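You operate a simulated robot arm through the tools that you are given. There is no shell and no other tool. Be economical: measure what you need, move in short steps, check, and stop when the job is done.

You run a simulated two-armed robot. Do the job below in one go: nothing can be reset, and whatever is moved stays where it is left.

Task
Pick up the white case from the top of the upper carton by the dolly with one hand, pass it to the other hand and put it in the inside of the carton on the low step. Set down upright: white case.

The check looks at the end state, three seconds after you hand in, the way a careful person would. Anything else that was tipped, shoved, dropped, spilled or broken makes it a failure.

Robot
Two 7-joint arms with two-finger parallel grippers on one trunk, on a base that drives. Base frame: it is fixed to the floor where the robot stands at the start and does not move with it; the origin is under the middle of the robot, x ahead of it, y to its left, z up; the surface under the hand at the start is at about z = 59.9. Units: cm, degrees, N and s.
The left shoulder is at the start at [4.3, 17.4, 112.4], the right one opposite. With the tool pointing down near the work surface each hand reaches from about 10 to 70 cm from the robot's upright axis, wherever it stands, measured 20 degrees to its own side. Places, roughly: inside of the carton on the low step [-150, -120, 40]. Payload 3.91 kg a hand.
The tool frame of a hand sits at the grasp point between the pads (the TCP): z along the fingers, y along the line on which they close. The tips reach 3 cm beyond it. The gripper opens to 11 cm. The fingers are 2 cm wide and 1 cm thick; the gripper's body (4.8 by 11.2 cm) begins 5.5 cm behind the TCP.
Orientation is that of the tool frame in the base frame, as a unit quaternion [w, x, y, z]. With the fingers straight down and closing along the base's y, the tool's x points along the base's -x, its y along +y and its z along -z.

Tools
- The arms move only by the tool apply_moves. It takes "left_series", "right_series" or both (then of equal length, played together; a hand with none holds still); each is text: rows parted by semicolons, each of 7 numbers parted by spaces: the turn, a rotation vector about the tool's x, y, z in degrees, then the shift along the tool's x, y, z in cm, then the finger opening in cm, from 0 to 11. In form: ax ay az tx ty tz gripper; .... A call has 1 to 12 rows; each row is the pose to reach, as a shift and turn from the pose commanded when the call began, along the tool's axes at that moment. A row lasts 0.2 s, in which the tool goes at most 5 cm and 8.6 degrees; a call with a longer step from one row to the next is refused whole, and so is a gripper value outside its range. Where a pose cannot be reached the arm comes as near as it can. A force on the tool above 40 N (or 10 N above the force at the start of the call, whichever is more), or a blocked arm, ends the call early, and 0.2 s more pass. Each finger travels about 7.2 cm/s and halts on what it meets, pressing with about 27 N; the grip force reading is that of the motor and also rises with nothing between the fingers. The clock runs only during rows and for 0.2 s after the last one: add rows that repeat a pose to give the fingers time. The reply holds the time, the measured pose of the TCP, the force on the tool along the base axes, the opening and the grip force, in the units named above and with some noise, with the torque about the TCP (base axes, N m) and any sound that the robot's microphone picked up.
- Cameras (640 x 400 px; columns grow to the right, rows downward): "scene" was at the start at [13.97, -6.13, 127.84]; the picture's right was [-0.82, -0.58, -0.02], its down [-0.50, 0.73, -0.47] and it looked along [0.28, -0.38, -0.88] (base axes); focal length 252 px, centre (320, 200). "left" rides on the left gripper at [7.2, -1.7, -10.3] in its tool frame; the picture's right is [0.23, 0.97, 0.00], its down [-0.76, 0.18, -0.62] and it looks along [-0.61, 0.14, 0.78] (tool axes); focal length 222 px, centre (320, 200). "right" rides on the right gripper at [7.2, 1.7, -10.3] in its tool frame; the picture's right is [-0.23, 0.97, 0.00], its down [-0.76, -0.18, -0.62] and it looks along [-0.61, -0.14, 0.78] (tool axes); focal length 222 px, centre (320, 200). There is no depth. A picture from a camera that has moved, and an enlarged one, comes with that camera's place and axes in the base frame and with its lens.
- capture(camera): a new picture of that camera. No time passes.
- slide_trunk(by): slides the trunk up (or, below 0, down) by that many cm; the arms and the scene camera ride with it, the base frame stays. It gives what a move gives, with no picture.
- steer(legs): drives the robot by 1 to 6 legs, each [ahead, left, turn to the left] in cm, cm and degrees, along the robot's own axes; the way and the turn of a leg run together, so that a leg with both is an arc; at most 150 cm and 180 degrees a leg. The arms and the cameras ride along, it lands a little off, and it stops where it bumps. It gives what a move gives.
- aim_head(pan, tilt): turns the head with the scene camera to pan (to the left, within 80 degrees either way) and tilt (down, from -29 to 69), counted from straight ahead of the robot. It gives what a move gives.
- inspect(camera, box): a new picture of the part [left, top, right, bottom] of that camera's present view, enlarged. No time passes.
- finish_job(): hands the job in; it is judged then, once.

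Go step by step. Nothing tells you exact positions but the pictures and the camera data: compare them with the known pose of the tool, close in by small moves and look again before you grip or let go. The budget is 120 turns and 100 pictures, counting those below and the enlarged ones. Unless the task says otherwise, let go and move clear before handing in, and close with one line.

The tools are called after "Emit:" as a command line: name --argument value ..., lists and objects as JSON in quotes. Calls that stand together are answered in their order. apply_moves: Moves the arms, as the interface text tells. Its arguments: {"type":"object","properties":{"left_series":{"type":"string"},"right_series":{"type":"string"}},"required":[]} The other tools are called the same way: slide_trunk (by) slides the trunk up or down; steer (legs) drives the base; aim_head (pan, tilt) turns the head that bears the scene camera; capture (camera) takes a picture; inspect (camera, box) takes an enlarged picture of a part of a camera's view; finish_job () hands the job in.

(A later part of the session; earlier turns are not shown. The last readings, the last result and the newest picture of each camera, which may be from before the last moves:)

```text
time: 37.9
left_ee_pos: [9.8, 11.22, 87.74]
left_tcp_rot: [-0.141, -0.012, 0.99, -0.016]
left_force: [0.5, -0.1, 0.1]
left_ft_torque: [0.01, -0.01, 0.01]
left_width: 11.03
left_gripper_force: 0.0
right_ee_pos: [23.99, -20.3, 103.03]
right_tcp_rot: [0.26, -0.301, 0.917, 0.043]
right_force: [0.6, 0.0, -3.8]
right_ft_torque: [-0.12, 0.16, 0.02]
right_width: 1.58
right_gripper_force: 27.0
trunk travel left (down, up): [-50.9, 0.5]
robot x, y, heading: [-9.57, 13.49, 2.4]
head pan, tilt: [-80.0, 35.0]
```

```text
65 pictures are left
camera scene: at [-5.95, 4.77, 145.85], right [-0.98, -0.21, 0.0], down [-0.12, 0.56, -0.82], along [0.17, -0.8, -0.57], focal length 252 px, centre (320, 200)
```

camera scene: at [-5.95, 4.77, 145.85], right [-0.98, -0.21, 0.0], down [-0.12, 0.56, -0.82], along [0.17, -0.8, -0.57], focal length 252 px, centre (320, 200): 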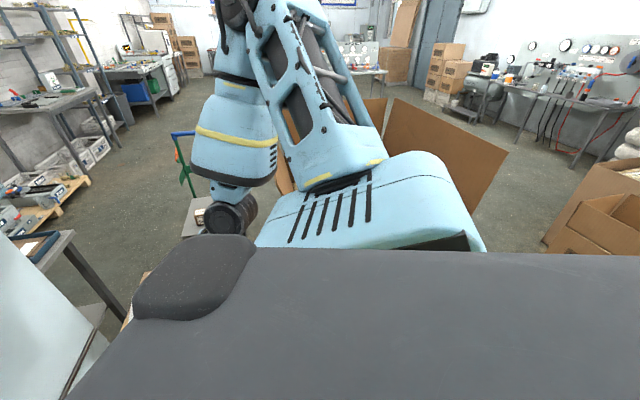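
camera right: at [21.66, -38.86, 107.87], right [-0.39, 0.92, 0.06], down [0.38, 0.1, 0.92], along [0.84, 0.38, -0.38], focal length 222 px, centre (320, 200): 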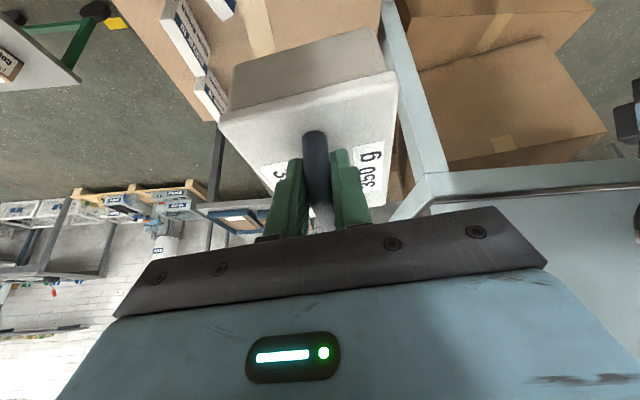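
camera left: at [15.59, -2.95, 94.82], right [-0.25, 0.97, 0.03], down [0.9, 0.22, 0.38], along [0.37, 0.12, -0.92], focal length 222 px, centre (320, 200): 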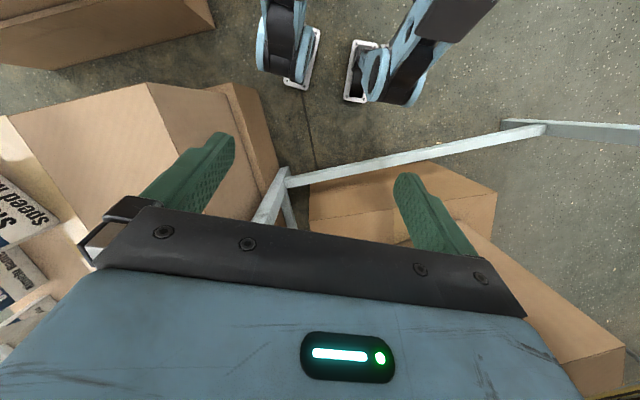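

Clear so far, and the target carton seems visible at the far right behind the robot. I'll keep moving back into open floor and then turn right to see it.

Emit:
steer --legs '[[-12, 10, 0], [-20, 0, 0]]'

Emit:
capture --camera "scene"

```text
time: 40.1
left_ee_pos: [-9.1, 21.88, 87.86]
left_tcp_rot: [-0.139, -0.008, 0.99, -0.014]
left_force: [-0.2, 0.3, 0.0]
left_ft_torque: [0.05, -0.03, 0.0]
left_width: 11.02
left_gripper_force: 0.0
right_ee_pos: [4.59, -9.89, 102.91]
right_tcp_rot: [0.261, -0.297, 0.918, 0.043]
right_force: [-1.1, -0.8, -3.5]
right_ft_torque: [-0.05, 0.13, -0.04]
right_width: 1.59
right_gripper_force: 27.1
trunk travel left (down, up): [-50.9, 0.5]
robot x, y, heading: [-28.43, 24.65, 1.4]
head pan, tilt: [-80.0, 35.0]
stopped in leg 2: the robot was blocked; the commanded pose is now the measured one
```

```text
64 pictures are left
camera scene: at [-24.96, 15.47, 145.81], right [-0.98, -0.2, 0.0], down [-0.12, 0.56, -0.82], along [0.17, -0.8, -0.58], focal length 252 px, centre (320, 200)
```

scene: 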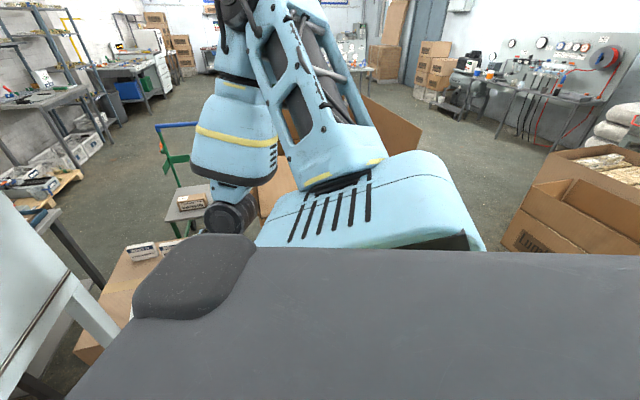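

Something behind stopped the base at x≈-28. I'll move forward slightly and turn right 40° in place to see it.

Emit:
steer --legs '[[4, 0, 0], [0, 0, -40]]'

Emit:
capture --camera "scene"

```text
time: 42.9
left_ee_pos: [-11.18, 10.33, 87.78]
left_tcp_rot: [-0.136, 0.332, 0.933, 0.034]
left_force: [-0.2, -0.7, 0.1]
left_ft_torque: [0.01, -0.02, 0.01]
left_width: 10.97
left_gripper_force: 0.1
right_ee_pos: [-20.75, -22.71, 102.87]
right_tcp_rot: [0.259, 0.033, 0.964, -0.05]
right_force: [-0.6, 0.2, -3.5]
right_ft_torque: [0.05, 0.21, -0.01]
right_width: 1.57
right_gripper_force: 27.3
trunk travel left (down, up): [-50.9, 0.5]
robot x, y, heading: [-24.65, 24.72, -38.0]
head pan, tilt: [-80.0, 35.0]
```

```text
63 pictures are left
camera scene: at [-27.17, 15.83, 145.85], right [-0.88, 0.47, 0.0], down [0.27, 0.51, -0.82], along [-0.39, -0.72, -0.57], focal length 252 px, centre (320, 200)
```

scene: 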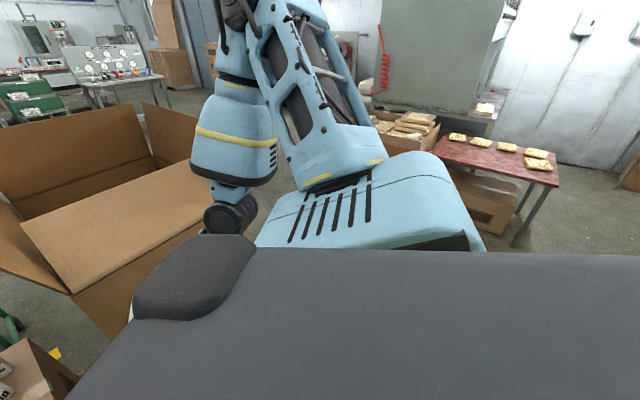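

Turning works and the tall carton is now clear of the arm. I'll turn another 50° right.

Emit:
steer --legs '[[0, 0, -50]]'

Emit:
aim_head --pan -25 --tilt 20

Emit:
capture --camera "scene"

Emit:
aim_head --pan -78 --tilt 20

Emit:
capture --camera "scene"

```text
time: 45.6
left_ee_pos: [-26.91, 5.26, 87.88]
left_tcp_rot: [-0.109, 0.695, 0.705, 0.088]
left_force: [0.2, 0.3, 0.0]
left_ft_torque: [0.0, 0.01, -0.01]
left_width: 11.0
left_gripper_force: 0.0
right_ee_pos: [-58.45, -8.64, 102.96]
right_tcp_rot: [0.214, 0.439, 0.859, -0.155]
right_force: [0.7, 1.1, -3.8]
right_ft_torque: [0.16, 0.12, 0.02]
right_width: 1.58
right_gripper_force: 26.9
trunk travel left (down, up): [-50.9, 0.5]
robot x, y, heading: [-24.5, 24.62, -88.4]
head pan, tilt: [-80.0, 35.0]
```

```text
time: 46.8
left_ee_pos: [-26.83, 5.23, 87.87]
left_tcp_rot: [-0.109, 0.695, 0.705, 0.088]
left_force: [0.3, 1.0, -0.5]
left_ft_torque: [0.02, 0.0, -0.03]
left_width: 11.0
left_gripper_force: 0.0
right_ee_pos: [-58.53, -8.47, 102.94]
right_tcp_rot: [0.213, 0.439, 0.859, -0.155]
right_force: [0.0, 0.4, -3.9]
right_ft_torque: [0.18, 0.07, 0.01]
right_width: 1.56
right_gripper_force: 26.5
trunk travel left (down, up): [-50.9, 0.5]
robot x, y, heading: [-24.44, 24.71, -88.6]
head pan, tilt: [-25.0, 20.0]
```

```text
62 pictures are left
camera scene: at [-27.93, 14.43, 148.23], right [-0.92, 0.4, 0.0], down [0.14, 0.31, -0.94], along [-0.37, -0.86, -0.34], focal length 252 px, centre (320, 200)
```

scene: 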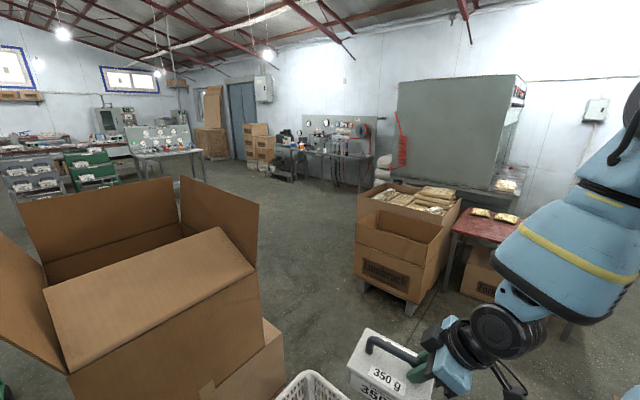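

```text
time: 48.0
left_ee_pos: [-26.87, 5.23, 87.9]
left_tcp_rot: [-0.109, 0.696, 0.705, 0.087]
left_force: [-0.6, -0.4, 0.2]
left_ft_torque: [0.0, -0.01, -0.01]
left_width: 11.04
left_gripper_force: 0.0
right_ee_pos: [-58.5, -8.58, 102.95]
right_tcp_rot: [0.214, 0.439, 0.859, -0.155]
right_force: [0.1, 0.2, -3.8]
right_ft_torque: [0.18, 0.11, 0.01]
right_width: 1.62
right_gripper_force: 27.2
trunk travel left (down, up): [-50.9, 0.5]
robot x, y, heading: [-24.31, 24.96, -88.4]
head pan, tilt: [-78.0, 20.0]
```

```text
61 pictures are left
camera scene: at [-33.28, 20.77, 148.23], right [-0.24, 0.97, 0.0], down [0.33, 0.08, -0.94], along [-0.91, -0.22, -0.34], focal length 252 px, centre (320, 200)
```

scene: 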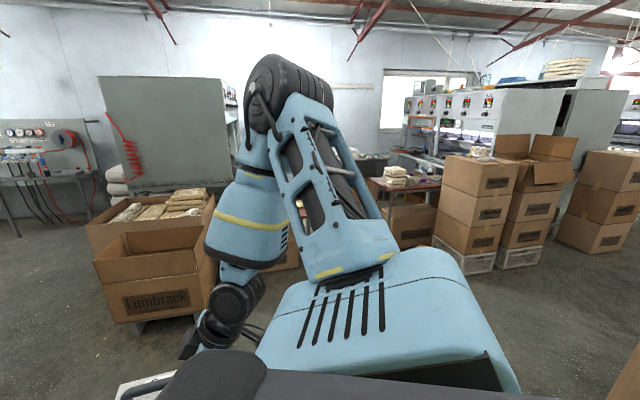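

The target is the front open "Lumbrack" carton at about [-145, -110]. There's enough room here for the handover, so I'll first move the left hand out to the left side, turned and tilted to mirror the right.

Emit:
apply_moves --left_series "0.45 -2.99 7.32 -0.9 1.61 -1.92 10; 0.9 -5.98 14.6 -1.8 3.22 -3.84 9; 1.35 -8.97 21.95 -2.7 4.83 -5.75 8; 1.8 -11.96 29.3 -3.6 6.44 -7.67 7; 2.25 -14.95 36.6 -4.5 8.05 -9.6 6; 2.7 -17.95 43.9 -5.4 9.65 -11.5 6; 3.16 -20.9 51.2 -6.3 11.26 -13.4 6; 3.6 -23.9 58.5 -7.2 12.9 -15.3 6; 4.06 -26.9 65.9 -8.1 14.5 -17.3 6; 4.5 -29.9 73.2 -9 16.1 -19.2 6; 4.96 -32.9 80.5 -9.94 17.7 -21.1 6; 4.96 -32.9 80.5 -9.94 17.7 -21.1 6"

Emit:
aim_head --pan 0 --tilt 40

Emit:
capture --camera "scene"

```text
time: 50.6
left_ee_pos: [-8.4, -9.86, 104.9]
left_tcp_rot: [0.021, 0.971, 0.099, -0.215]
left_force: [0.0, -0.3, 0.1]
left_ft_torque: [0.01, 0.01, 0.01]
left_width: 5.99
left_gripper_force: 0.0
right_ee_pos: [-58.5, -8.6, 102.99]
right_tcp_rot: [0.214, 0.439, 0.859, -0.154]
right_force: [-0.3, -0.3, -3.2]
right_ft_torque: [0.12, 0.12, 0.0]
right_width: 1.58
right_gripper_force: 26.7
trunk travel left (down, up): [-50.9, 0.5]
robot x, y, heading: [-24.73, 24.59, -88.6]
head pan, tilt: [-78.0, 20.0]
```

```text
time: 52.1
left_ee_pos: [-8.39, -9.82, 104.73]
left_tcp_rot: [0.022, 0.971, 0.1, -0.214]
left_force: [0.3, 0.3, -0.6]
left_ft_torque: [0.01, -0.01, 0.0]
left_width: 6.02
left_gripper_force: 0.1
right_ee_pos: [-58.48, -8.5, 102.94]
right_tcp_rot: [0.213, 0.438, 0.859, -0.155]
right_force: [1.9, 0.2, -2.3]
right_ft_torque: [0.15, 0.11, 0.0]
right_width: 1.58
right_gripper_force: 27.3
trunk travel left (down, up): [-50.9, 0.5]
robot x, y, heading: [-24.7, 24.99, -88.1]
head pan, tilt: [0.0, 40.0]
```

```text
60 pictures are left
camera scene: at [-24.0, 14.48, 145.09], right [-1.0, -0.03, 0.0], down [-0.02, 0.64, -0.77], along [0.02, -0.77, -0.64], focal length 252 px, centre (320, 200)
```

scene: 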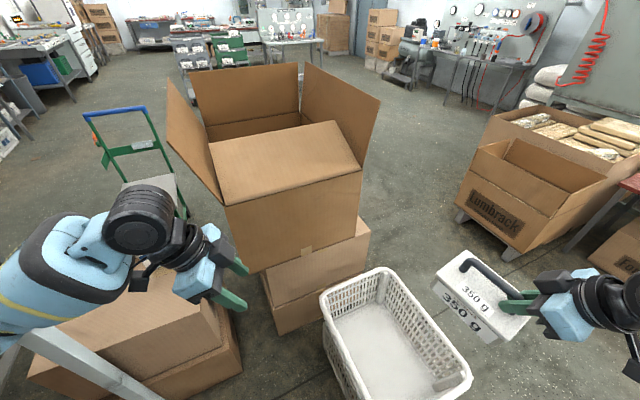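

Both hands and the case are clearly visible now. I'll bring the right hand with the case to the middle, turning the handle to run left-right and levelling the case.

Emit:
apply_moves --right_series "-3.2 0.4 -4.9 -1.45 2.3 1.5 0; -6.4 0.8 -9.9 -2.9 4.6 3 0; -9.6 1.2 -14.8 -4.35 6.9 4.5 0; -12.8 1.55 -19.75 -5.8 9.2 6 0; -16 1.9 -24.7 -7.25 11.5 7.5 0; -19.2 2.3 -29.6 -8.7 13.8 9 0; -22.4 2.7 -34.6 -10.15 16.1 10.5 0; -25.6 3.1 -39.5 -11.6 18.4 12 0; -25.6 3.1 -39.5 -11.6 18.4 12 0"

Emit:
capture --camera "scene"

Emit:
capture --camera "left"

```text
time: 54.1
left_ee_pos: [-8.43, -9.74, 104.83]
left_tcp_rot: [0.021, 0.971, 0.101, -0.214]
left_force: [-0.6, 1.2, 0.0]
left_ft_torque: [0.01, 0.02, -0.02]
left_width: 5.99
left_gripper_force: 0.1
right_ee_pos: [-34.52, -11.4, 97.01]
right_tcp_rot: [0.216, 0.078, 0.973, -0.009]
right_force: [-0.2, -1.8, -3.7]
right_ft_torque: [0.0, 0.2, 0.04]
right_width: 1.58
right_gripper_force: 27.5
right hand out of reach, approached as far as the arm can: row 3, 4, 5, 6, 7
trunk travel left (down, up): [-50.9, 0.5]
robot x, y, heading: [-24.52, 24.48, -88.3]
head pan, tilt: [0.0, 40.0]
```

```text
59 pictures are left
camera scene: at [-23.99, 14.57, 145.11], right [-1.0, -0.03, 0.0], down [-0.02, 0.64, -0.77], along [0.02, -0.77, -0.64], focal length 252 px, centre (320, 200)
```

scene: 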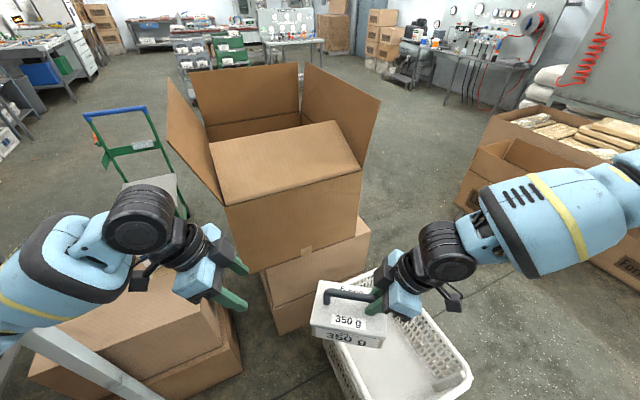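

```text
58 pictures are left
camera left: at [2.04, -5.77, 111.17], right [0.4, -0.91, -0.1], down [-0.38, -0.26, 0.89], along [-0.83, -0.32, -0.45], focal length 222 px, centre (320, 200)
```

left: 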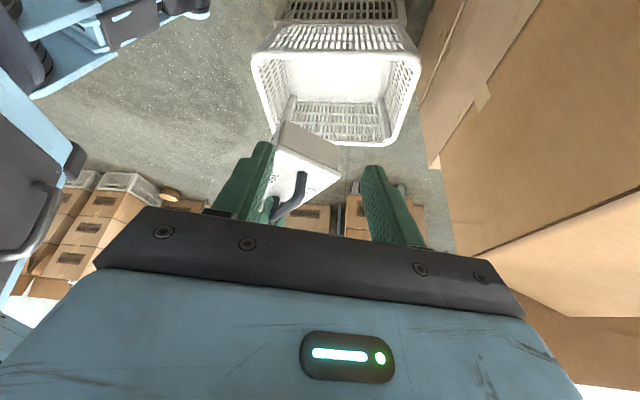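

The hands mirror each other nicely and the case is level, with the handle centre at about [-32, -11.8, 97]. I'll bring the left hand to a pre-grasp above the free part of the handle.

Emit:
apply_moves --left_series "1.5 0 3.2 -2.6 -0.08 1.3 6; 3 0 6.4 -5.2 -0.17 2.6 6; 4.5 0 9.65 -7.85 -0.25 3.9 6; 6 0 12.9 -10.5 -0.33 5.2 6; 7.5 0 16.1 -13.1 -0.42 6.6 6; 8.95 0 19.3 -15.7 -0.5 7.87 6; 8.95 0 19.3 -15.7 -0.5 7.87 6"

Emit:
capture --camera "left"

Emit:
inspect --camera "scene" --box '[180, 220, 480, 400]'

```text
time: 55.7
left_ee_pos: [-25.6, -12.88, 104.29]
left_tcp_rot: [-0.018, 0.973, -0.081, -0.216]
left_force: [0.5, 0.0, -0.1]
left_ft_torque: [0.0, 0.03, 0.01]
left_width: 6.04
left_gripper_force: 0.0
right_ee_pos: [-34.54, -11.45, 96.9]
right_tcp_rot: [0.216, 0.072, 0.974, -0.016]
right_force: [-0.2, 0.4, -3.0]
right_ft_torque: [0.01, 0.19, -0.01]
right_width: 1.55
right_gripper_force: 26.7
trunk travel left (down, up): [-50.9, 0.5]
robot x, y, heading: [-24.23, 24.35, -88.5]
head pan, tilt: [0.0, 40.0]
```

```text
57 pictures are left
camera left: at [-14.48, -12.86, 110.54], right [0.04, -0.99, -0.1], down [-0.45, -0.11, 0.89], along [-0.89, 0.01, -0.45], focal length 222 px, centre (320, 200)
```

left: 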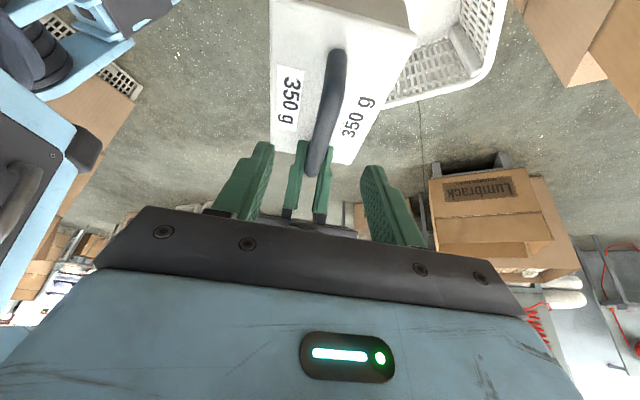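

```text
2.13 times, centred on (330, 310) of scene
camera zoom: at [-23.9, 14.51, 145.1], right [-1.0, -0.03, 0.0], down [-0.02, 0.64, -0.77], along [0.02, -0.77, -0.64], focal length 538 px, centre (299, -35)
```

zoom: 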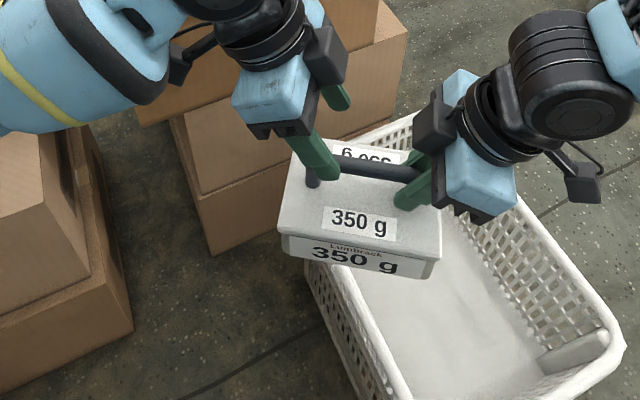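

The left hand lines up with the bar. I'll advance most of the way and recheck.

Emit:
apply_moves --left_series "0 0 0 0.25 0 2.5 6; 0 0 0 0.5 0 5 6; 0 0 0 0.5 0 5 6"

Emit:
capture --camera "left"

Emit:
inspect --camera "scene" --box '[260, 230, 460, 355]'

```text
time: 56.5
left_ee_pos: [-27.25, -12.61, 99.53]
left_tcp_rot: [-0.018, 0.973, -0.081, -0.216]
left_force: [0.7, 0.0, -0.4]
left_ft_torque: [0.02, -0.01, 0.0]
left_width: 6.0
left_gripper_force: 0.1
right_ee_pos: [-34.6, -11.54, 97.09]
right_tcp_rot: [0.218, 0.072, 0.973, -0.015]
right_force: [0.6, 0.0, -4.9]
right_ft_torque: [0.06, 0.16, 0.01]
right_width: 1.59
right_gripper_force: 27.1
trunk travel left (down, up): [-50.9, 0.5]
robot x, y, heading: [-24.45, 24.97, -88.4]
head pan, tilt: [0.0, 40.0]
```

```text
55 pictures are left
camera left: at [-16.16, -12.63, 105.74], right [0.04, -0.99, -0.1], down [-0.45, -0.11, 0.89], along [-0.89, 0.01, -0.45], focal length 222 px, centre (320, 200)
```

left: 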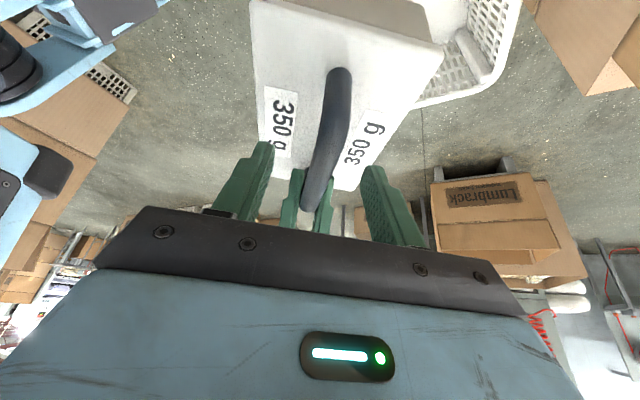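

```text
3.20 times, centred on (360, 292) of scene
camera zoom: at [-23.97, 14.49, 145.1], right [-1.0, -0.03, 0.0], down [-0.02, 0.64, -0.77], along [0.02, -0.77, -0.64], focal length 807 px, centre (192, -96)
```

zoom: 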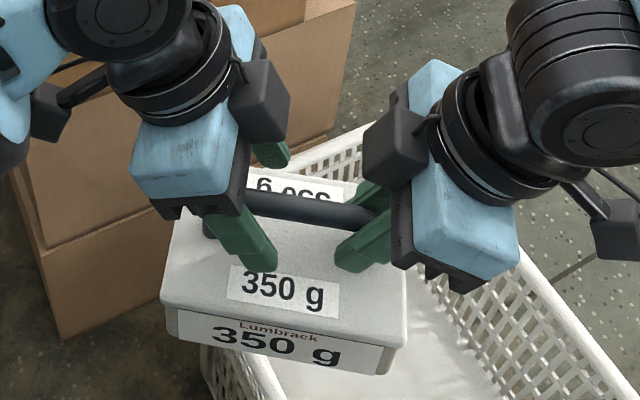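

The handle is between the left fingers and the hands have clearance. I'll advance the last 2.3 cm and close the left gripper.

Emit:
apply_moves --left_series "0 0 0 0.1 0 1.2 6; 0 0 0 0.2 0 2.4 6; 0 0 0 0.2 0 2.4 6; 0 0 0 0.2 0 2.4 4; 0 0 0 0.2 0 2.4 2; 0 0 0 0.2 0 2.4 1; 0 0 0 0.2 0 2.4 0; 0 0 0 0.2 0 2.4 0; 0 0 0 0.2 0 2.4 0"

Emit:
capture --camera "left"

Emit:
inspect --camera "scene" --box '[260, 230, 460, 355]'

```text
time: 58.5
left_ee_pos: [-28.05, -12.43, 97.43]
left_tcp_rot: [-0.018, 0.973, -0.081, -0.215]
left_force: [-2.9, -9.3, -0.7]
left_ft_torque: [-0.01, -0.04, 0.59]
left_width: 1.55
left_gripper_force: 27.1
right_ee_pos: [-34.47, -11.5, 97.02]
right_tcp_rot: [0.217, 0.071, 0.973, -0.014]
right_force: [3.1, 9.3, -0.3]
right_ft_torque: [-0.04, -0.02, 0.02]
right_width: 1.55
right_gripper_force: 26.7
trunk travel left (down, up): [-50.9, 0.5]
robot x, y, heading: [-24.58, 24.52, -88.2]
head pan, tilt: [0.0, 40.0]
```

```text
53 pictures are left
camera left: at [-16.91, -12.48, 103.55], right [0.04, -0.99, -0.1], down [-0.45, -0.11, 0.89], along [-0.89, 0.01, -0.45], focal length 222 px, centre (320, 200)
```

left: 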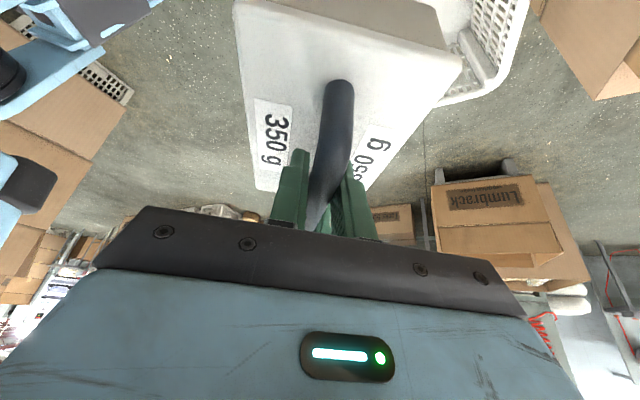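

```text
3.20 times, centred on (360, 292) of scene
camera zoom: at [-23.97, 14.48, 145.09], right [-1.0, -0.03, 0.0], down [-0.02, 0.64, -0.77], along [0.02, -0.77, -0.64], focal length 807 px, centre (192, -96)
```

zoom: 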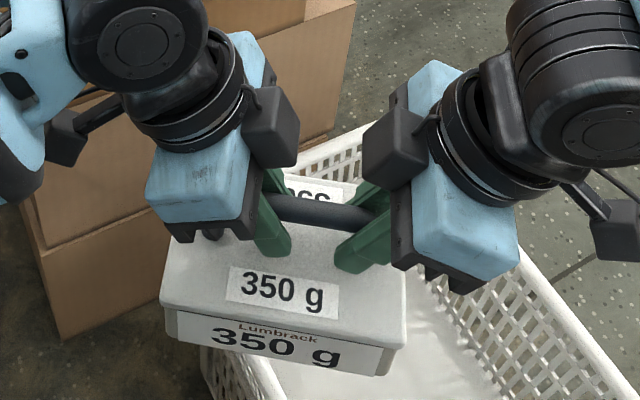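

Both grippers hold the handle. I'll open the right hand and withdraw it along its own axis.

Emit:
apply_moves --right_series "0 0 0 0 0 0 2.5; 0 0 0 0 0 0 4; 0 0 0 0 0 0 6; 0 0 0 0 0 0 6; 0 0 0 0.2 0 -2 6; 0 0 0 0.5 0 -4.5 6; 0 0 0 1 0 -8 6; 0 0 0 1.5 0 -12 6; 0 0 0 1.5 0 -12 6"

Emit:
capture --camera "scene"

Emit:
capture --camera "left"

```text
time: 60.5
left_ee_pos: [-28.01, -12.4, 97.18]
left_tcp_rot: [-0.019, 0.973, -0.081, -0.215]
left_force: [0.1, -0.1, 0.4]
left_ft_torque: [-0.03, -0.05, 0.03]
left_width: 1.55
left_gripper_force: 27.4
right_ee_pos: [-40.91, -10.66, 107.3]
right_tcp_rot: [0.216, 0.072, 0.974, -0.014]
right_force: [0.7, 0.6, -1.4]
right_ft_torque: [0.04, -0.02, 0.01]
right_width: 6.02
right_gripper_force: 0.1
trunk travel left (down, up): [-50.9, 0.5]
robot x, y, heading: [-24.58, 24.52, -88.7]
head pan, tilt: [0.0, 40.0]
```

```text
51 pictures are left
camera scene: at [-23.91, 14.4, 145.08], right [-1.0, -0.03, 0.0], down [-0.02, 0.64, -0.77], along [0.02, -0.77, -0.64], focal length 252 px, centre (320, 200)
```

scene: 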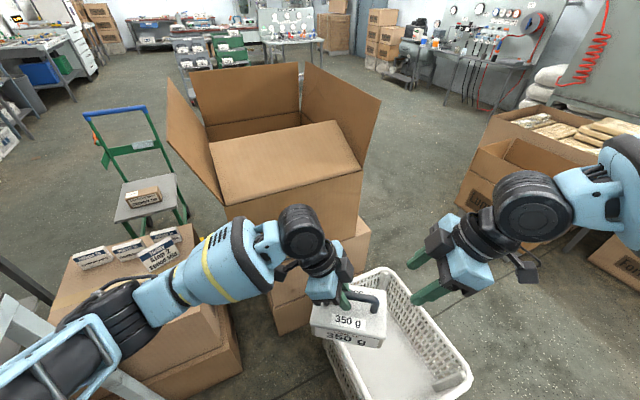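

```text
50 pictures are left
camera left: at [-16.88, -12.5, 103.5], right [0.04, -0.99, -0.1], down [-0.45, -0.11, 0.89], along [-0.89, 0.01, -0.45], focal length 222 px, centre (320, 200)
```

left: 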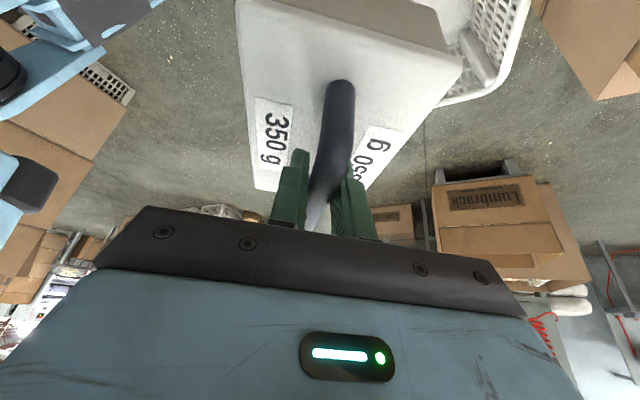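

The handover is done and the left hand holds the case securely. A white crate sits on the floor ahead-right, so I'll check the floor on the right side before driving west and around it.

Emit:
aim_head --pan -40 --tilt 45

Emit:
capture --camera "scene"

Emit:
aim_head --pan -80 --tilt 45

Emit:
capture --camera "scene"

```text
time: 61.6
left_ee_pos: [-28.05, -12.37, 97.21]
left_tcp_rot: [-0.019, 0.973, -0.08, -0.216]
left_force: [0.4, 0.6, 0.6]
left_ft_torque: [0.01, -0.07, -0.02]
left_width: 1.55
left_gripper_force: 26.7
right_ee_pos: [-41.02, -10.61, 107.31]
right_tcp_rot: [0.217, 0.072, 0.973, -0.015]
right_force: [0.4, 0.5, 0.0]
right_ft_torque: [0.01, 0.0, -0.01]
right_width: 6.01
right_gripper_force: 0.1
trunk travel left (down, up): [-50.9, 0.5]
robot x, y, heading: [-24.57, 24.49, -88.1]
head pan, tilt: [-40.0, 45.0]
```

```text
49 pictures are left
camera scene: at [-29.25, 16.59, 144.37], right [-0.78, 0.62, 0.0], down [0.44, 0.55, -0.71], along [-0.44, -0.55, -0.71], focal length 252 px, centre (320, 200)
```

scene: 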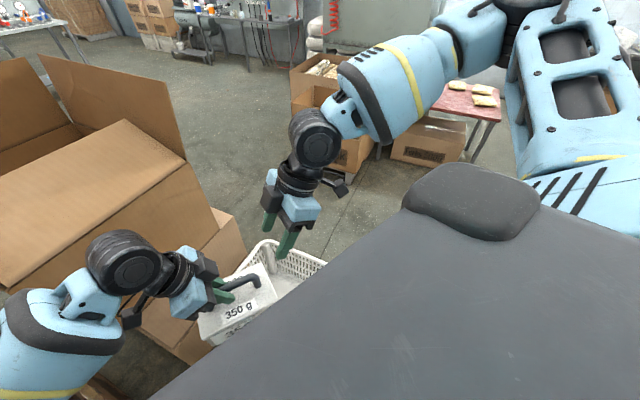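

```text
time: 62.7
left_ee_pos: [-28.09, -12.47, 97.39]
left_tcp_rot: [-0.019, 0.973, -0.082, -0.216]
left_force: [-0.2, 0.2, 0.0]
left_ft_torque: [0.04, -0.04, 0.04]
left_width: 1.53
left_gripper_force: 27.0
right_ee_pos: [-40.91, -10.65, 107.07]
right_tcp_rot: [0.216, 0.073, 0.974, -0.015]
right_force: [0.0, 0.1, -0.5]
right_ft_torque: [0.03, -0.03, 0.0]
right_width: 6.0
right_gripper_force: 0.0
trunk travel left (down, up): [-50.9, 0.5]
robot x, y, heading: [-24.34, 24.67, -88.5]
head pan, tilt: [-80.0, 45.0]
```

```text
48 pictures are left
camera scene: at [-32.18, 21.33, 144.37], right [-0.2, 0.98, 0.0], down [0.69, 0.14, -0.71], along [-0.69, -0.14, -0.71], focal length 252 px, centre (320, 200)
```

scene: 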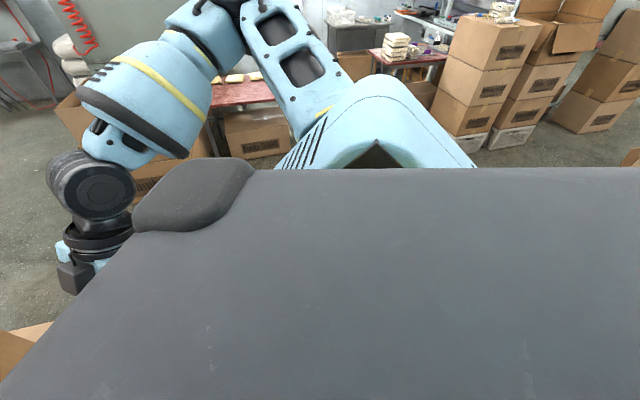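

The crate corner near [-50, 3] is what stopped the base earlier. I'll slide back-right around it, then west, then turn to face the target carton.

Emit:
steer --legs '[[-20, -23, 0], [0, -40, 0], [0, -42, 0]]'

Emit:
aim_head --pan 0 --tilt 35

Emit:
capture --camera "scene"

```text
time: 72.8
left_ee_pos: [-133.55, 4.54, 97.15]
left_tcp_rot: [-0.019, 0.973, -0.082, -0.216]
left_force: [0.7, -0.7, -0.2]
left_ft_torque: [0.02, -0.07, -0.01]
left_width: 1.55
left_gripper_force: 27.0
right_ee_pos: [-146.54, 6.41, 107.3]
right_tcp_rot: [0.217, 0.074, 0.973, -0.015]
right_force: [0.0, -0.6, 0.6]
right_ft_torque: [0.0, 0.01, -0.02]
right_width: 5.99
right_gripper_force: 0.1
trunk travel left (down, up): [-50.9, 0.5]
robot x, y, heading: [-129.94, 41.59, -88.5]
head pan, tilt: [-80.0, 45.0]
```

```text
time: 74.3
left_ee_pos: [-133.64, 4.57, 97.27]
left_tcp_rot: [-0.019, 0.973, -0.082, -0.215]
left_force: [-0.5, 0.8, -0.8]
left_ft_torque: [0.0, -0.08, -0.02]
left_width: 1.55
left_gripper_force: 27.0
right_ee_pos: [-146.46, 6.28, 107.15]
right_tcp_rot: [0.217, 0.074, 0.973, -0.016]
right_force: [0.4, 0.1, 0.1]
right_ft_torque: [0.02, 0.0, -0.04]
right_width: 6.01
right_gripper_force: 0.0
trunk travel left (down, up): [-50.9, 0.5]
robot x, y, heading: [-130.06, 41.82, -88.8]
head pan, tilt: [0.0, 35.0]
```

```text
47 pictures are left
camera scene: at [-129.43, 31.1, 145.85], right [-1.0, -0.03, 0.0], down [-0.01, 0.57, -0.82], along [0.02, -0.82, -0.57], focal length 252 px, centre (320, 200)
```

scene: 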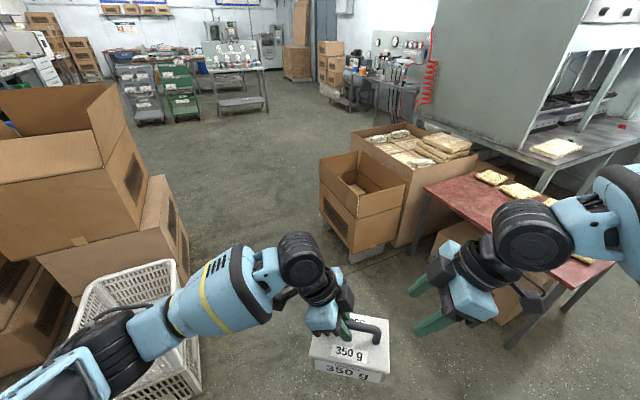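

I'm now north of the target carton with a clear view of it. I'll zoom in to measure it.

Emit:
inspect --camera "scene" --box '[280, 110, 440, 270]'

```text
2.50 times, centred on (360, 190) of scene
camera zoom: at [-129.43, 31.1, 145.85], right [-1.0, -0.03, 0.0], down [-0.01, 0.57, -0.82], along [0.02, -0.82, -0.57], focal length 630 px, centre (220, 225)
```

zoom: 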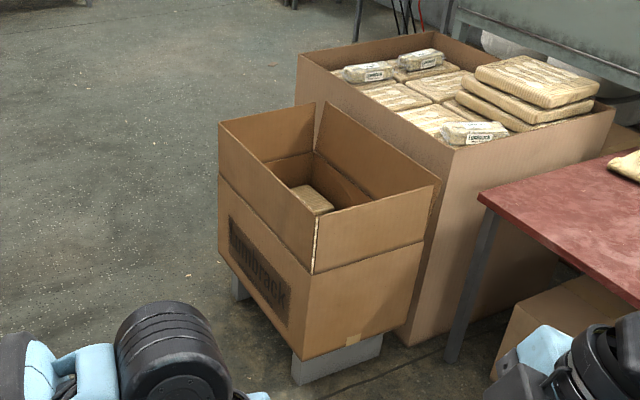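

The carton sits on blocks, with its base at z≈10, body rim at z≈43 and upright flaps to z≈60. Its corners are about N(-150,-97), E(-125,-148), W(-183,-113), and there is an item inside. I'll drive south, turn to face its long side and look in.

Emit:
steer --legs '[[40, -2, 0], [28, 0, 0], [0, 0, -54]]'

Emit:
aim_head --pan 20 --tilt 40

Emit:
capture --camera "scene"

```text
time: 80.8
left_ee_pos: [-162.19, -45.24, 97.28]
left_tcp_rot: [-0.114, 0.831, -0.512, -0.183]
left_force: [-0.1, 0.3, -3.5]
left_ft_torque: [-0.08, -0.08, 0.0]
left_width: 1.57
left_gripper_force: 27.8
right_ee_pos: [-168.47, -33.73, 107.3]
right_tcp_rot: [0.187, 0.505, 0.835, -0.112]
right_force: [0.2, -0.2, 0.2]
right_ft_torque: [0.0, 0.02, 0.03]
right_width: 6.01
right_gripper_force: 0.1
trunk travel left (down, up): [-50.9, 0.5]
robot x, y, heading: [-130.02, -26.38, -142.2]
head pan, tilt: [0.0, 35.0]
```

```text
time: 81.6
left_ee_pos: [-162.35, -45.14, 97.17]
left_tcp_rot: [-0.113, 0.831, -0.512, -0.184]
left_force: [0.2, 1.0, -2.9]
left_ft_torque: [-0.03, 0.01, -0.01]
left_width: 1.54
left_gripper_force: 27.1
right_ee_pos: [-168.4, -33.81, 107.27]
right_tcp_rot: [0.186, 0.505, 0.835, -0.112]
right_force: [-0.2, -0.5, -0.8]
right_ft_torque: [0.0, -0.02, -0.01]
right_width: 6.01
right_gripper_force: 0.0
trunk travel left (down, up): [-50.9, 0.5]
robot x, y, heading: [-130.1, -26.11, -142.0]
head pan, tilt: [20.0, 40.0]
```

```text
45 pictures are left
camera scene: at [-135.85, -34.48, 145.09], right [-0.85, 0.53, 0.0], down [0.34, 0.54, -0.77], along [-0.41, -0.65, -0.64], focal length 252 px, centre (320, 200)
```

scene: 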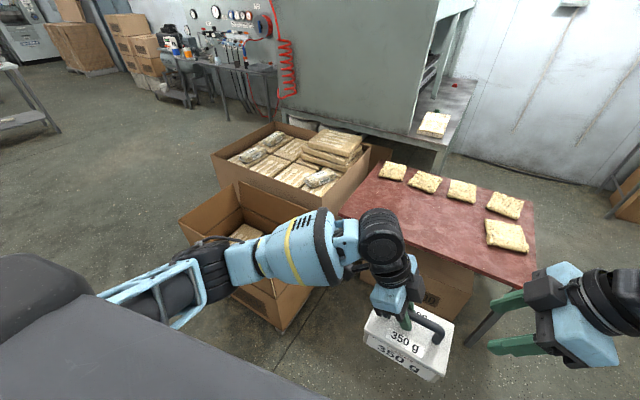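

The path is clear. I'll slide left and ahead to stand in front of the carton's long side.

Emit:
steer --legs '[[0, 30, 0], [20, 21.6, 0]]'

Emit:
aim_head --pan 10 --tilt 50

Emit:
capture --camera "scene"

Emit:
capture --camera "left"

Emit:
capture --camera "right"

```text
time: 86.9
left_ee_pos: [-146.36, -98.13, 97.24]
left_tcp_rot: [-0.114, 0.831, -0.512, -0.183]
left_force: [-0.3, -0.3, -3.6]
left_ft_torque: [-0.07, -0.06, 0.01]
left_width: 1.58
left_gripper_force: 27.6
right_ee_pos: [-152.64, -86.69, 107.34]
right_tcp_rot: [0.187, 0.504, 0.836, -0.111]
right_force: [-0.4, 0.7, 0.7]
right_ft_torque: [0.02, -0.01, -0.02]
right_width: 6.0
right_gripper_force: 0.1
trunk travel left (down, up): [-50.9, 0.5]
robot x, y, heading: [-114.07, -78.93, -142.1]
head pan, tilt: [20.0, 40.0]
```

```text
time: 87.6
left_ee_pos: [-146.41, -98.24, 97.11]
left_tcp_rot: [-0.114, 0.832, -0.512, -0.184]
left_force: [0.6, 0.1, -2.6]
left_ft_torque: [-0.05, -0.01, 0.02]
left_width: 1.56
left_gripper_force: 27.1
right_ee_pos: [-152.59, -86.68, 107.26]
right_tcp_rot: [0.186, 0.505, 0.836, -0.111]
right_force: [0.0, -0.5, 0.3]
right_ft_torque: [0.02, 0.01, -0.01]
right_width: 5.99
right_gripper_force: 0.1
trunk travel left (down, up): [-50.9, 0.5]
robot x, y, heading: [-114.62, -79.28, -142.0]
head pan, tilt: [10.0, 50.0]
```

```text
44 pictures are left
camera scene: at [-120.63, -85.91, 143.68], right [-0.74, 0.67, 0.0], down [0.51, 0.57, -0.64], along [-0.43, -0.48, -0.77], focal length 252 px, centre (320, 200)
```

scene: 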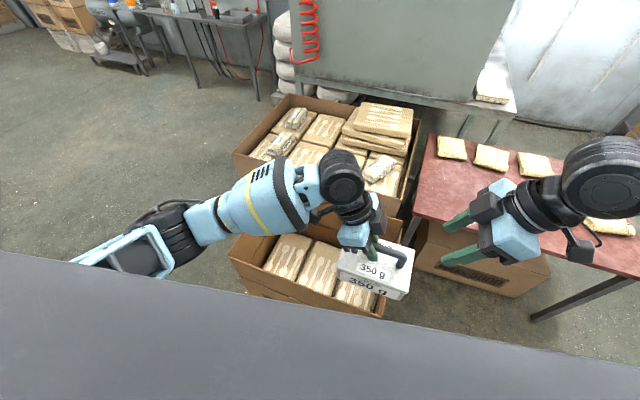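

```text
43 pictures are left
camera left: at [-139.91, -107.04, 103.52], right [-0.78, -0.62, -0.1], down [-0.35, 0.3, 0.89], along [-0.52, 0.72, -0.45], focal length 222 px, centre (320, 200)
```

left: 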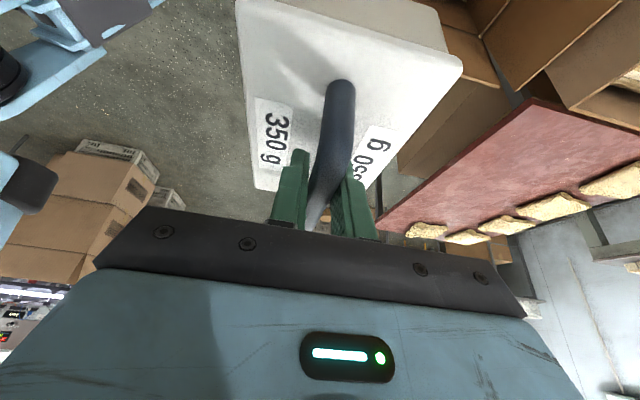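

```text
42 pictures are left
camera right: at [-156.25, -76.35, 113.56], right [0.96, 0.27, 0.1], down [0.04, -0.46, 0.89], along [0.29, -0.85, -0.45], focal length 222 px, centre (320, 200)
```

right: 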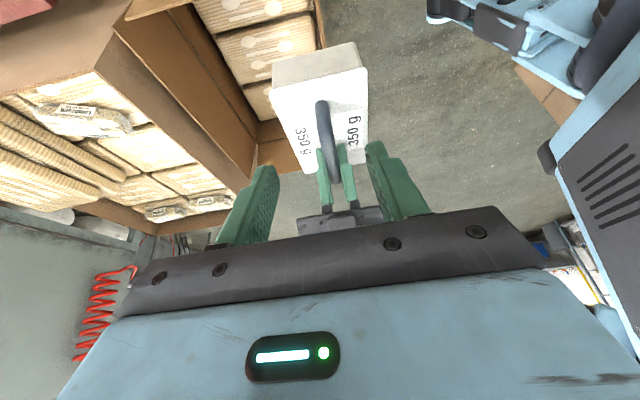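

The carton is filled with a layer of packages near z≈40, so the case will sit on top of them. I'll zoom in for detail.

Emit:
inspect --camera "scene" --box '[210, 180, 430, 325]'

Emit:
inspect --camera "right" --box '[90, 0, 390, 180]'

```text
2.76 times, centred on (320, 252) of scene
camera zoom: at [-120.63, -85.91, 143.68], right [-0.74, 0.67, 0.0], down [0.51, 0.57, -0.64], along [-0.43, -0.48, -0.77], focal length 696 px, centre (320, 55)
```

zoom: 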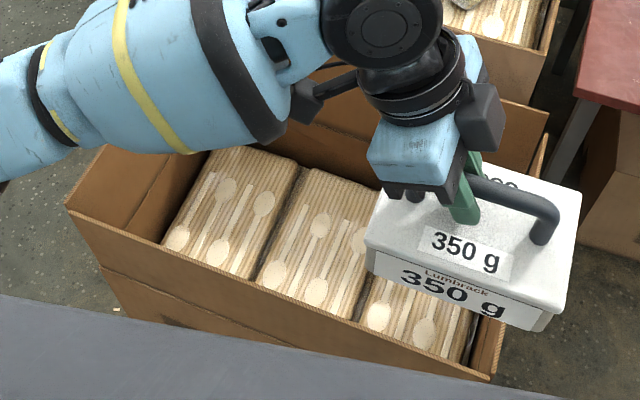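

```text
2.13 times, centred on (240, 90) of right
camera zoom: at [-156.25, -76.35, 113.56], right [0.96, 0.27, 0.1], down [0.04, -0.46, 0.89], along [0.29, -0.85, -0.45], focal length 474 px, centre (491, 435)
```

zoom: 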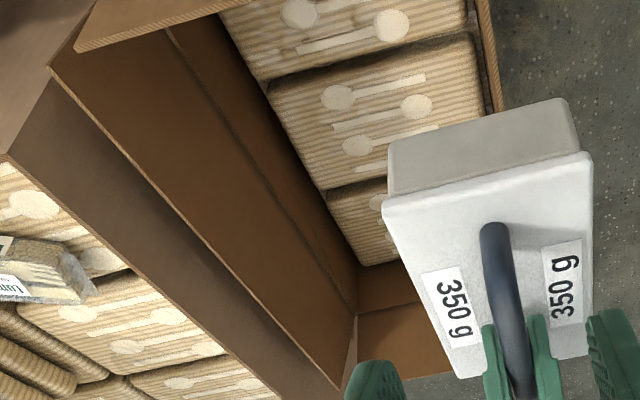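

Two-view triangulation puts the tops of the spoon packs at z≈33. The middle pack's centre is near [-154, -120.5], and the case's long axis is already parallel to the carton. I'll move the case over that spot at the current height.

Emit:
apply_moves --left_series "0 0 0 2.9 2.8 -1.35 0; 0 0 0 5.8 5.5 -2.7 0; 0 0 0 8.6 8.3 -4 0; 0 0 0 11.5 11.1 -5.4 0; 0 0 0 14.4 13.8 -6.7 0; 0 0 0 17.25 16.6 -8.06 0; 0 0 0 17.25 16.6 -8.06 0"

Emit:
capture --camera "scene"

Emit:
capture --camera "right"

```text
time: 89.2
left_ee_pos: [-152.82, -122.57, 97.21]
left_tcp_rot: [-0.114, 0.832, -0.511, -0.184]
left_force: [0.4, 1.4, -4.0]
left_ft_torque: [-0.06, -0.02, 0.0]
left_width: 1.53
left_gripper_force: 27.0
right_ee_pos: [-152.58, -86.79, 107.34]
right_tcp_rot: [0.187, 0.504, 0.836, -0.112]
right_force: [-0.3, -0.1, -0.6]
right_ft_torque: [0.02, 0.01, -0.01]
right_width: 5.98
right_gripper_force: 0.0
trunk travel left (down, up): [-50.9, 0.5]
robot x, y, heading: [-114.16, -78.92, -142.0]
head pan, tilt: [10.0, 50.0]
```

```text
39 pictures are left
camera scene: at [-120.61, -85.88, 143.68], right [-0.74, 0.67, 0.0], down [0.51, 0.57, -0.64], along [-0.43, -0.48, -0.77], focal length 252 px, centre (320, 200)
```

scene: 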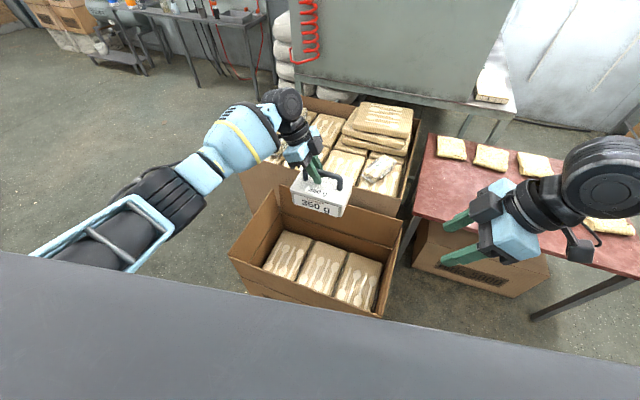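

```text
38 pictures are left
camera right: at [-156.23, -76.33, 113.57], right [0.96, 0.27, 0.1], down [0.04, -0.46, 0.89], along [0.29, -0.85, -0.45], focal length 222 px, centre (320, 200)
```

right: 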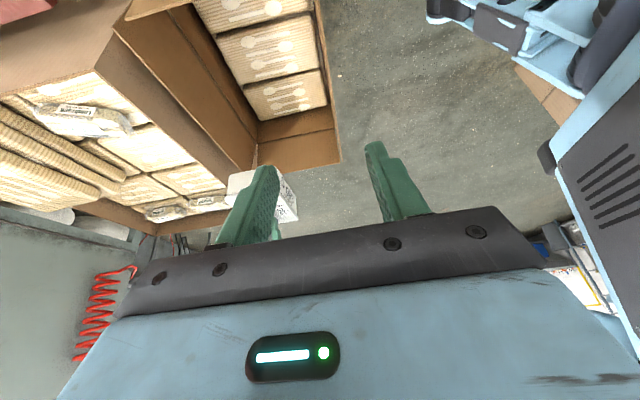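

Now I have clean views of the packs. I'll zoom with both cameras to verify the pack positions and height.

Emit:
inspect --camera "right" --box '[150, 0, 350, 180]'

Emit:
inspect --camera "scene" --box '[220, 160, 420, 325]'

```text
2.22 times, centred on (250, 90) of right
camera zoom: at [-156.23, -76.33, 113.57], right [0.96, 0.27, 0.1], down [0.04, -0.46, 0.89], along [0.29, -0.85, -0.45], focal length 494 px, centre (476, 444)
```

zoom: 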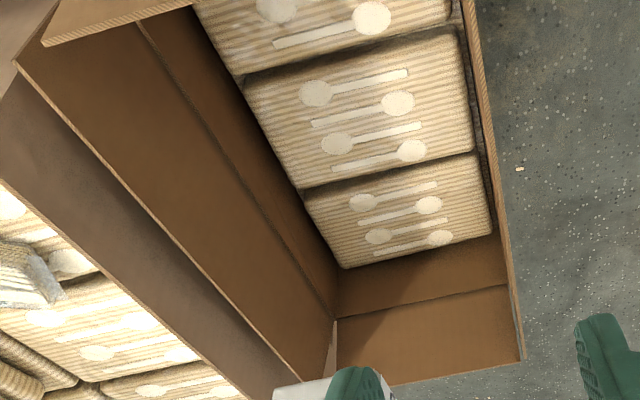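

```text
2.42 times, centred on (320, 242) of scene
camera zoom: at [-120.61, -85.88, 143.68], right [-0.74, 0.67, 0.0], down [0.51, 0.57, -0.64], along [-0.43, -0.48, -0.77], focal length 611 px, centre (320, 97)
```

zoom: 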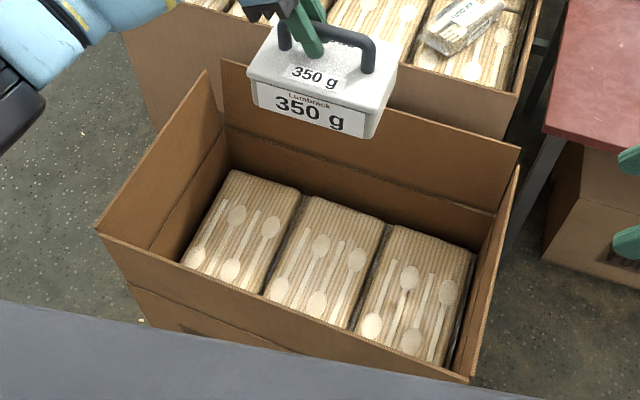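

The middle pack's centre refines to [-152, -122.3] with its top at z≈34. I'll shift slightly and lower the arm 20 cm, which keeps the case above the flaps, then check where the elbow goes.

Emit:
apply_moves --left_series "0 0 0 1.9 -0.13 2.8 0; 0 0 0 3.75 -0.27 5.6 0; 0 0 0 5.6 -0.4 8.4 0; 0 0 0 7.5 -0.53 11.2 0; 0 0 0 9.4 -0.67 14 0; 0 0 0 11.25 -0.8 16.8 0; 0 0 0 11.25 -0.8 16.8 0"

Emit:
capture --camera "scene"

```text
time: 90.8
left_ee_pos: [-149.41, -124.16, 77.59]
left_tcp_rot: [-0.113, 0.832, -0.512, -0.184]
left_force: [0.1, 0.3, -3.2]
left_ft_torque: [-0.05, -0.02, 0.01]
left_width: 1.56
left_gripper_force: 27.4
left hand out of reach, approached as far as the arm can: row 6, 7
right_ee_pos: [-152.73, -86.57, 107.18]
right_tcp_rot: [0.187, 0.504, 0.836, -0.111]
right_force: [-0.4, -0.2, 0.4]
right_ft_torque: [0.01, 0.02, 0.0]
right_width: 6.0
right_gripper_force: 0.0
trunk travel left (down, up): [-50.9, 0.5]
robot x, y, heading: [-113.95, -78.92, -141.9]
head pan, tilt: [10.0, 50.0]
```

```text
35 pictures are left
camera scene: at [-120.63, -85.91, 143.68], right [-0.74, 0.67, 0.0], down [0.51, 0.57, -0.64], along [-0.43, -0.48, -0.77], focal length 252 px, centre (320, 200)
```

scene: 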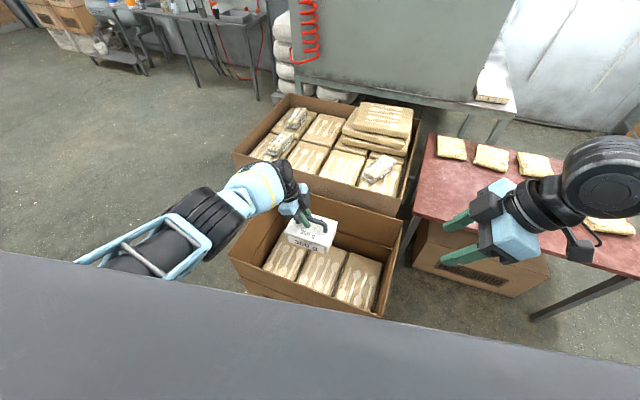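

The arm is stretched, with the elbow well above the flaps. I'll lower the rest by the trunk, in stages.

Emit:
slide_trunk --by -12

Emit:
capture --camera "scene"

Emit:
capture --camera "right"

```text
time: 92.3
left_ee_pos: [-149.61, -124.21, 65.66]
left_tcp_rot: [-0.113, 0.831, -0.512, -0.184]
left_force: [-0.3, -0.9, -3.6]
left_ft_torque: [-0.03, -0.03, 0.02]
left_width: 1.54
left_gripper_force: 26.6
right_ee_pos: [-152.65, -86.78, 95.24]
right_tcp_rot: [0.186, 0.504, 0.836, -0.112]
right_force: [-0.1, -0.4, 0.6]
right_ft_torque: [-0.01, -0.01, -0.02]
right_width: 6.0
right_gripper_force: 0.0
trunk travel left (down, up): [-38.9, 12.5]
robot x, y, heading: [-114.43, -79.08, -142.0]
head pan, tilt: [10.0, 50.0]
```

```text
34 pictures are left
camera scene: at [-128.71, -92.22, 129.55], right [-0.74, 0.67, 0.0], down [0.51, 0.57, -0.64], along [-0.43, -0.48, -0.77], focal length 252 px, centre (320, 200)
```

scene: 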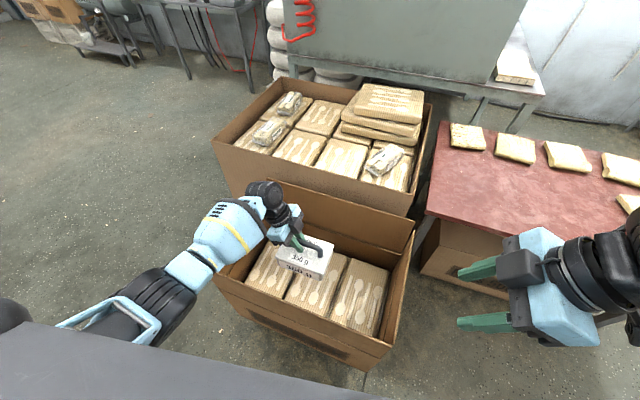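

```text
33 pictures are left
camera right: at [-156.24, -76.35, 101.6], right [0.96, 0.27, 0.1], down [0.04, -0.46, 0.89], along [0.29, -0.85, -0.45], focal length 222 px, centre (320, 200)
```

right: 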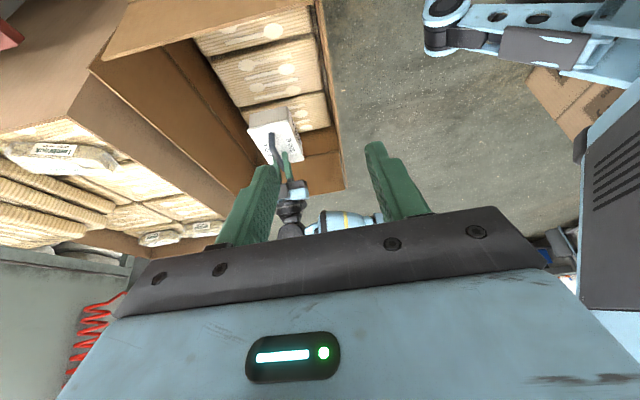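

The case is entering between the flaps. I'll zoom in to check clearances before lowering further.

Emit:
inspect --camera "right" --box '[170, 20, 400, 250]'

Emit:
inspect --camera "scene" --box '[100, 170, 430, 376]'

```text
1.74 times, centred on (285, 135) of right
camera zoom: at [-156.24, -76.35, 101.6], right [0.96, 0.27, 0.1], down [0.04, -0.46, 0.89], along [0.29, -0.85, -0.45], focal length 386 px, centre (381, 313)
```

zoom: 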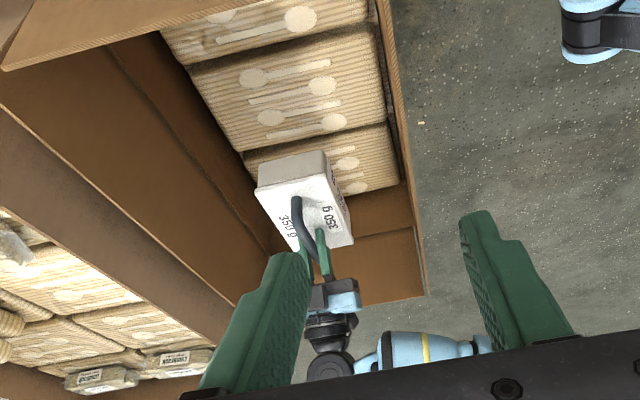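

```text
1.94 times, centred on (265, 273) of scene
camera zoom: at [-128.71, -92.22, 129.55], right [-0.74, 0.67, 0.0], down [0.51, 0.57, -0.64], along [-0.43, -0.48, -0.77], focal length 489 px, centre (427, 58)
```

zoom: 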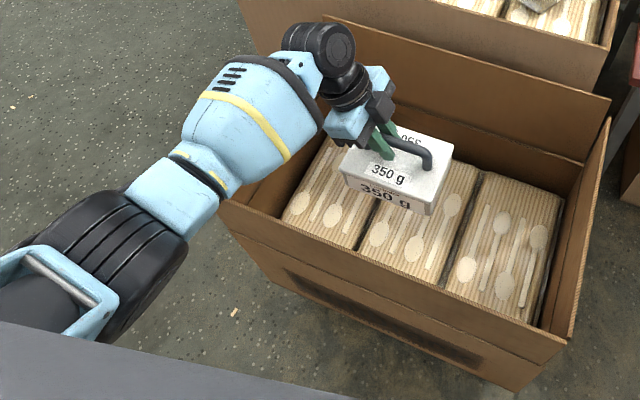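

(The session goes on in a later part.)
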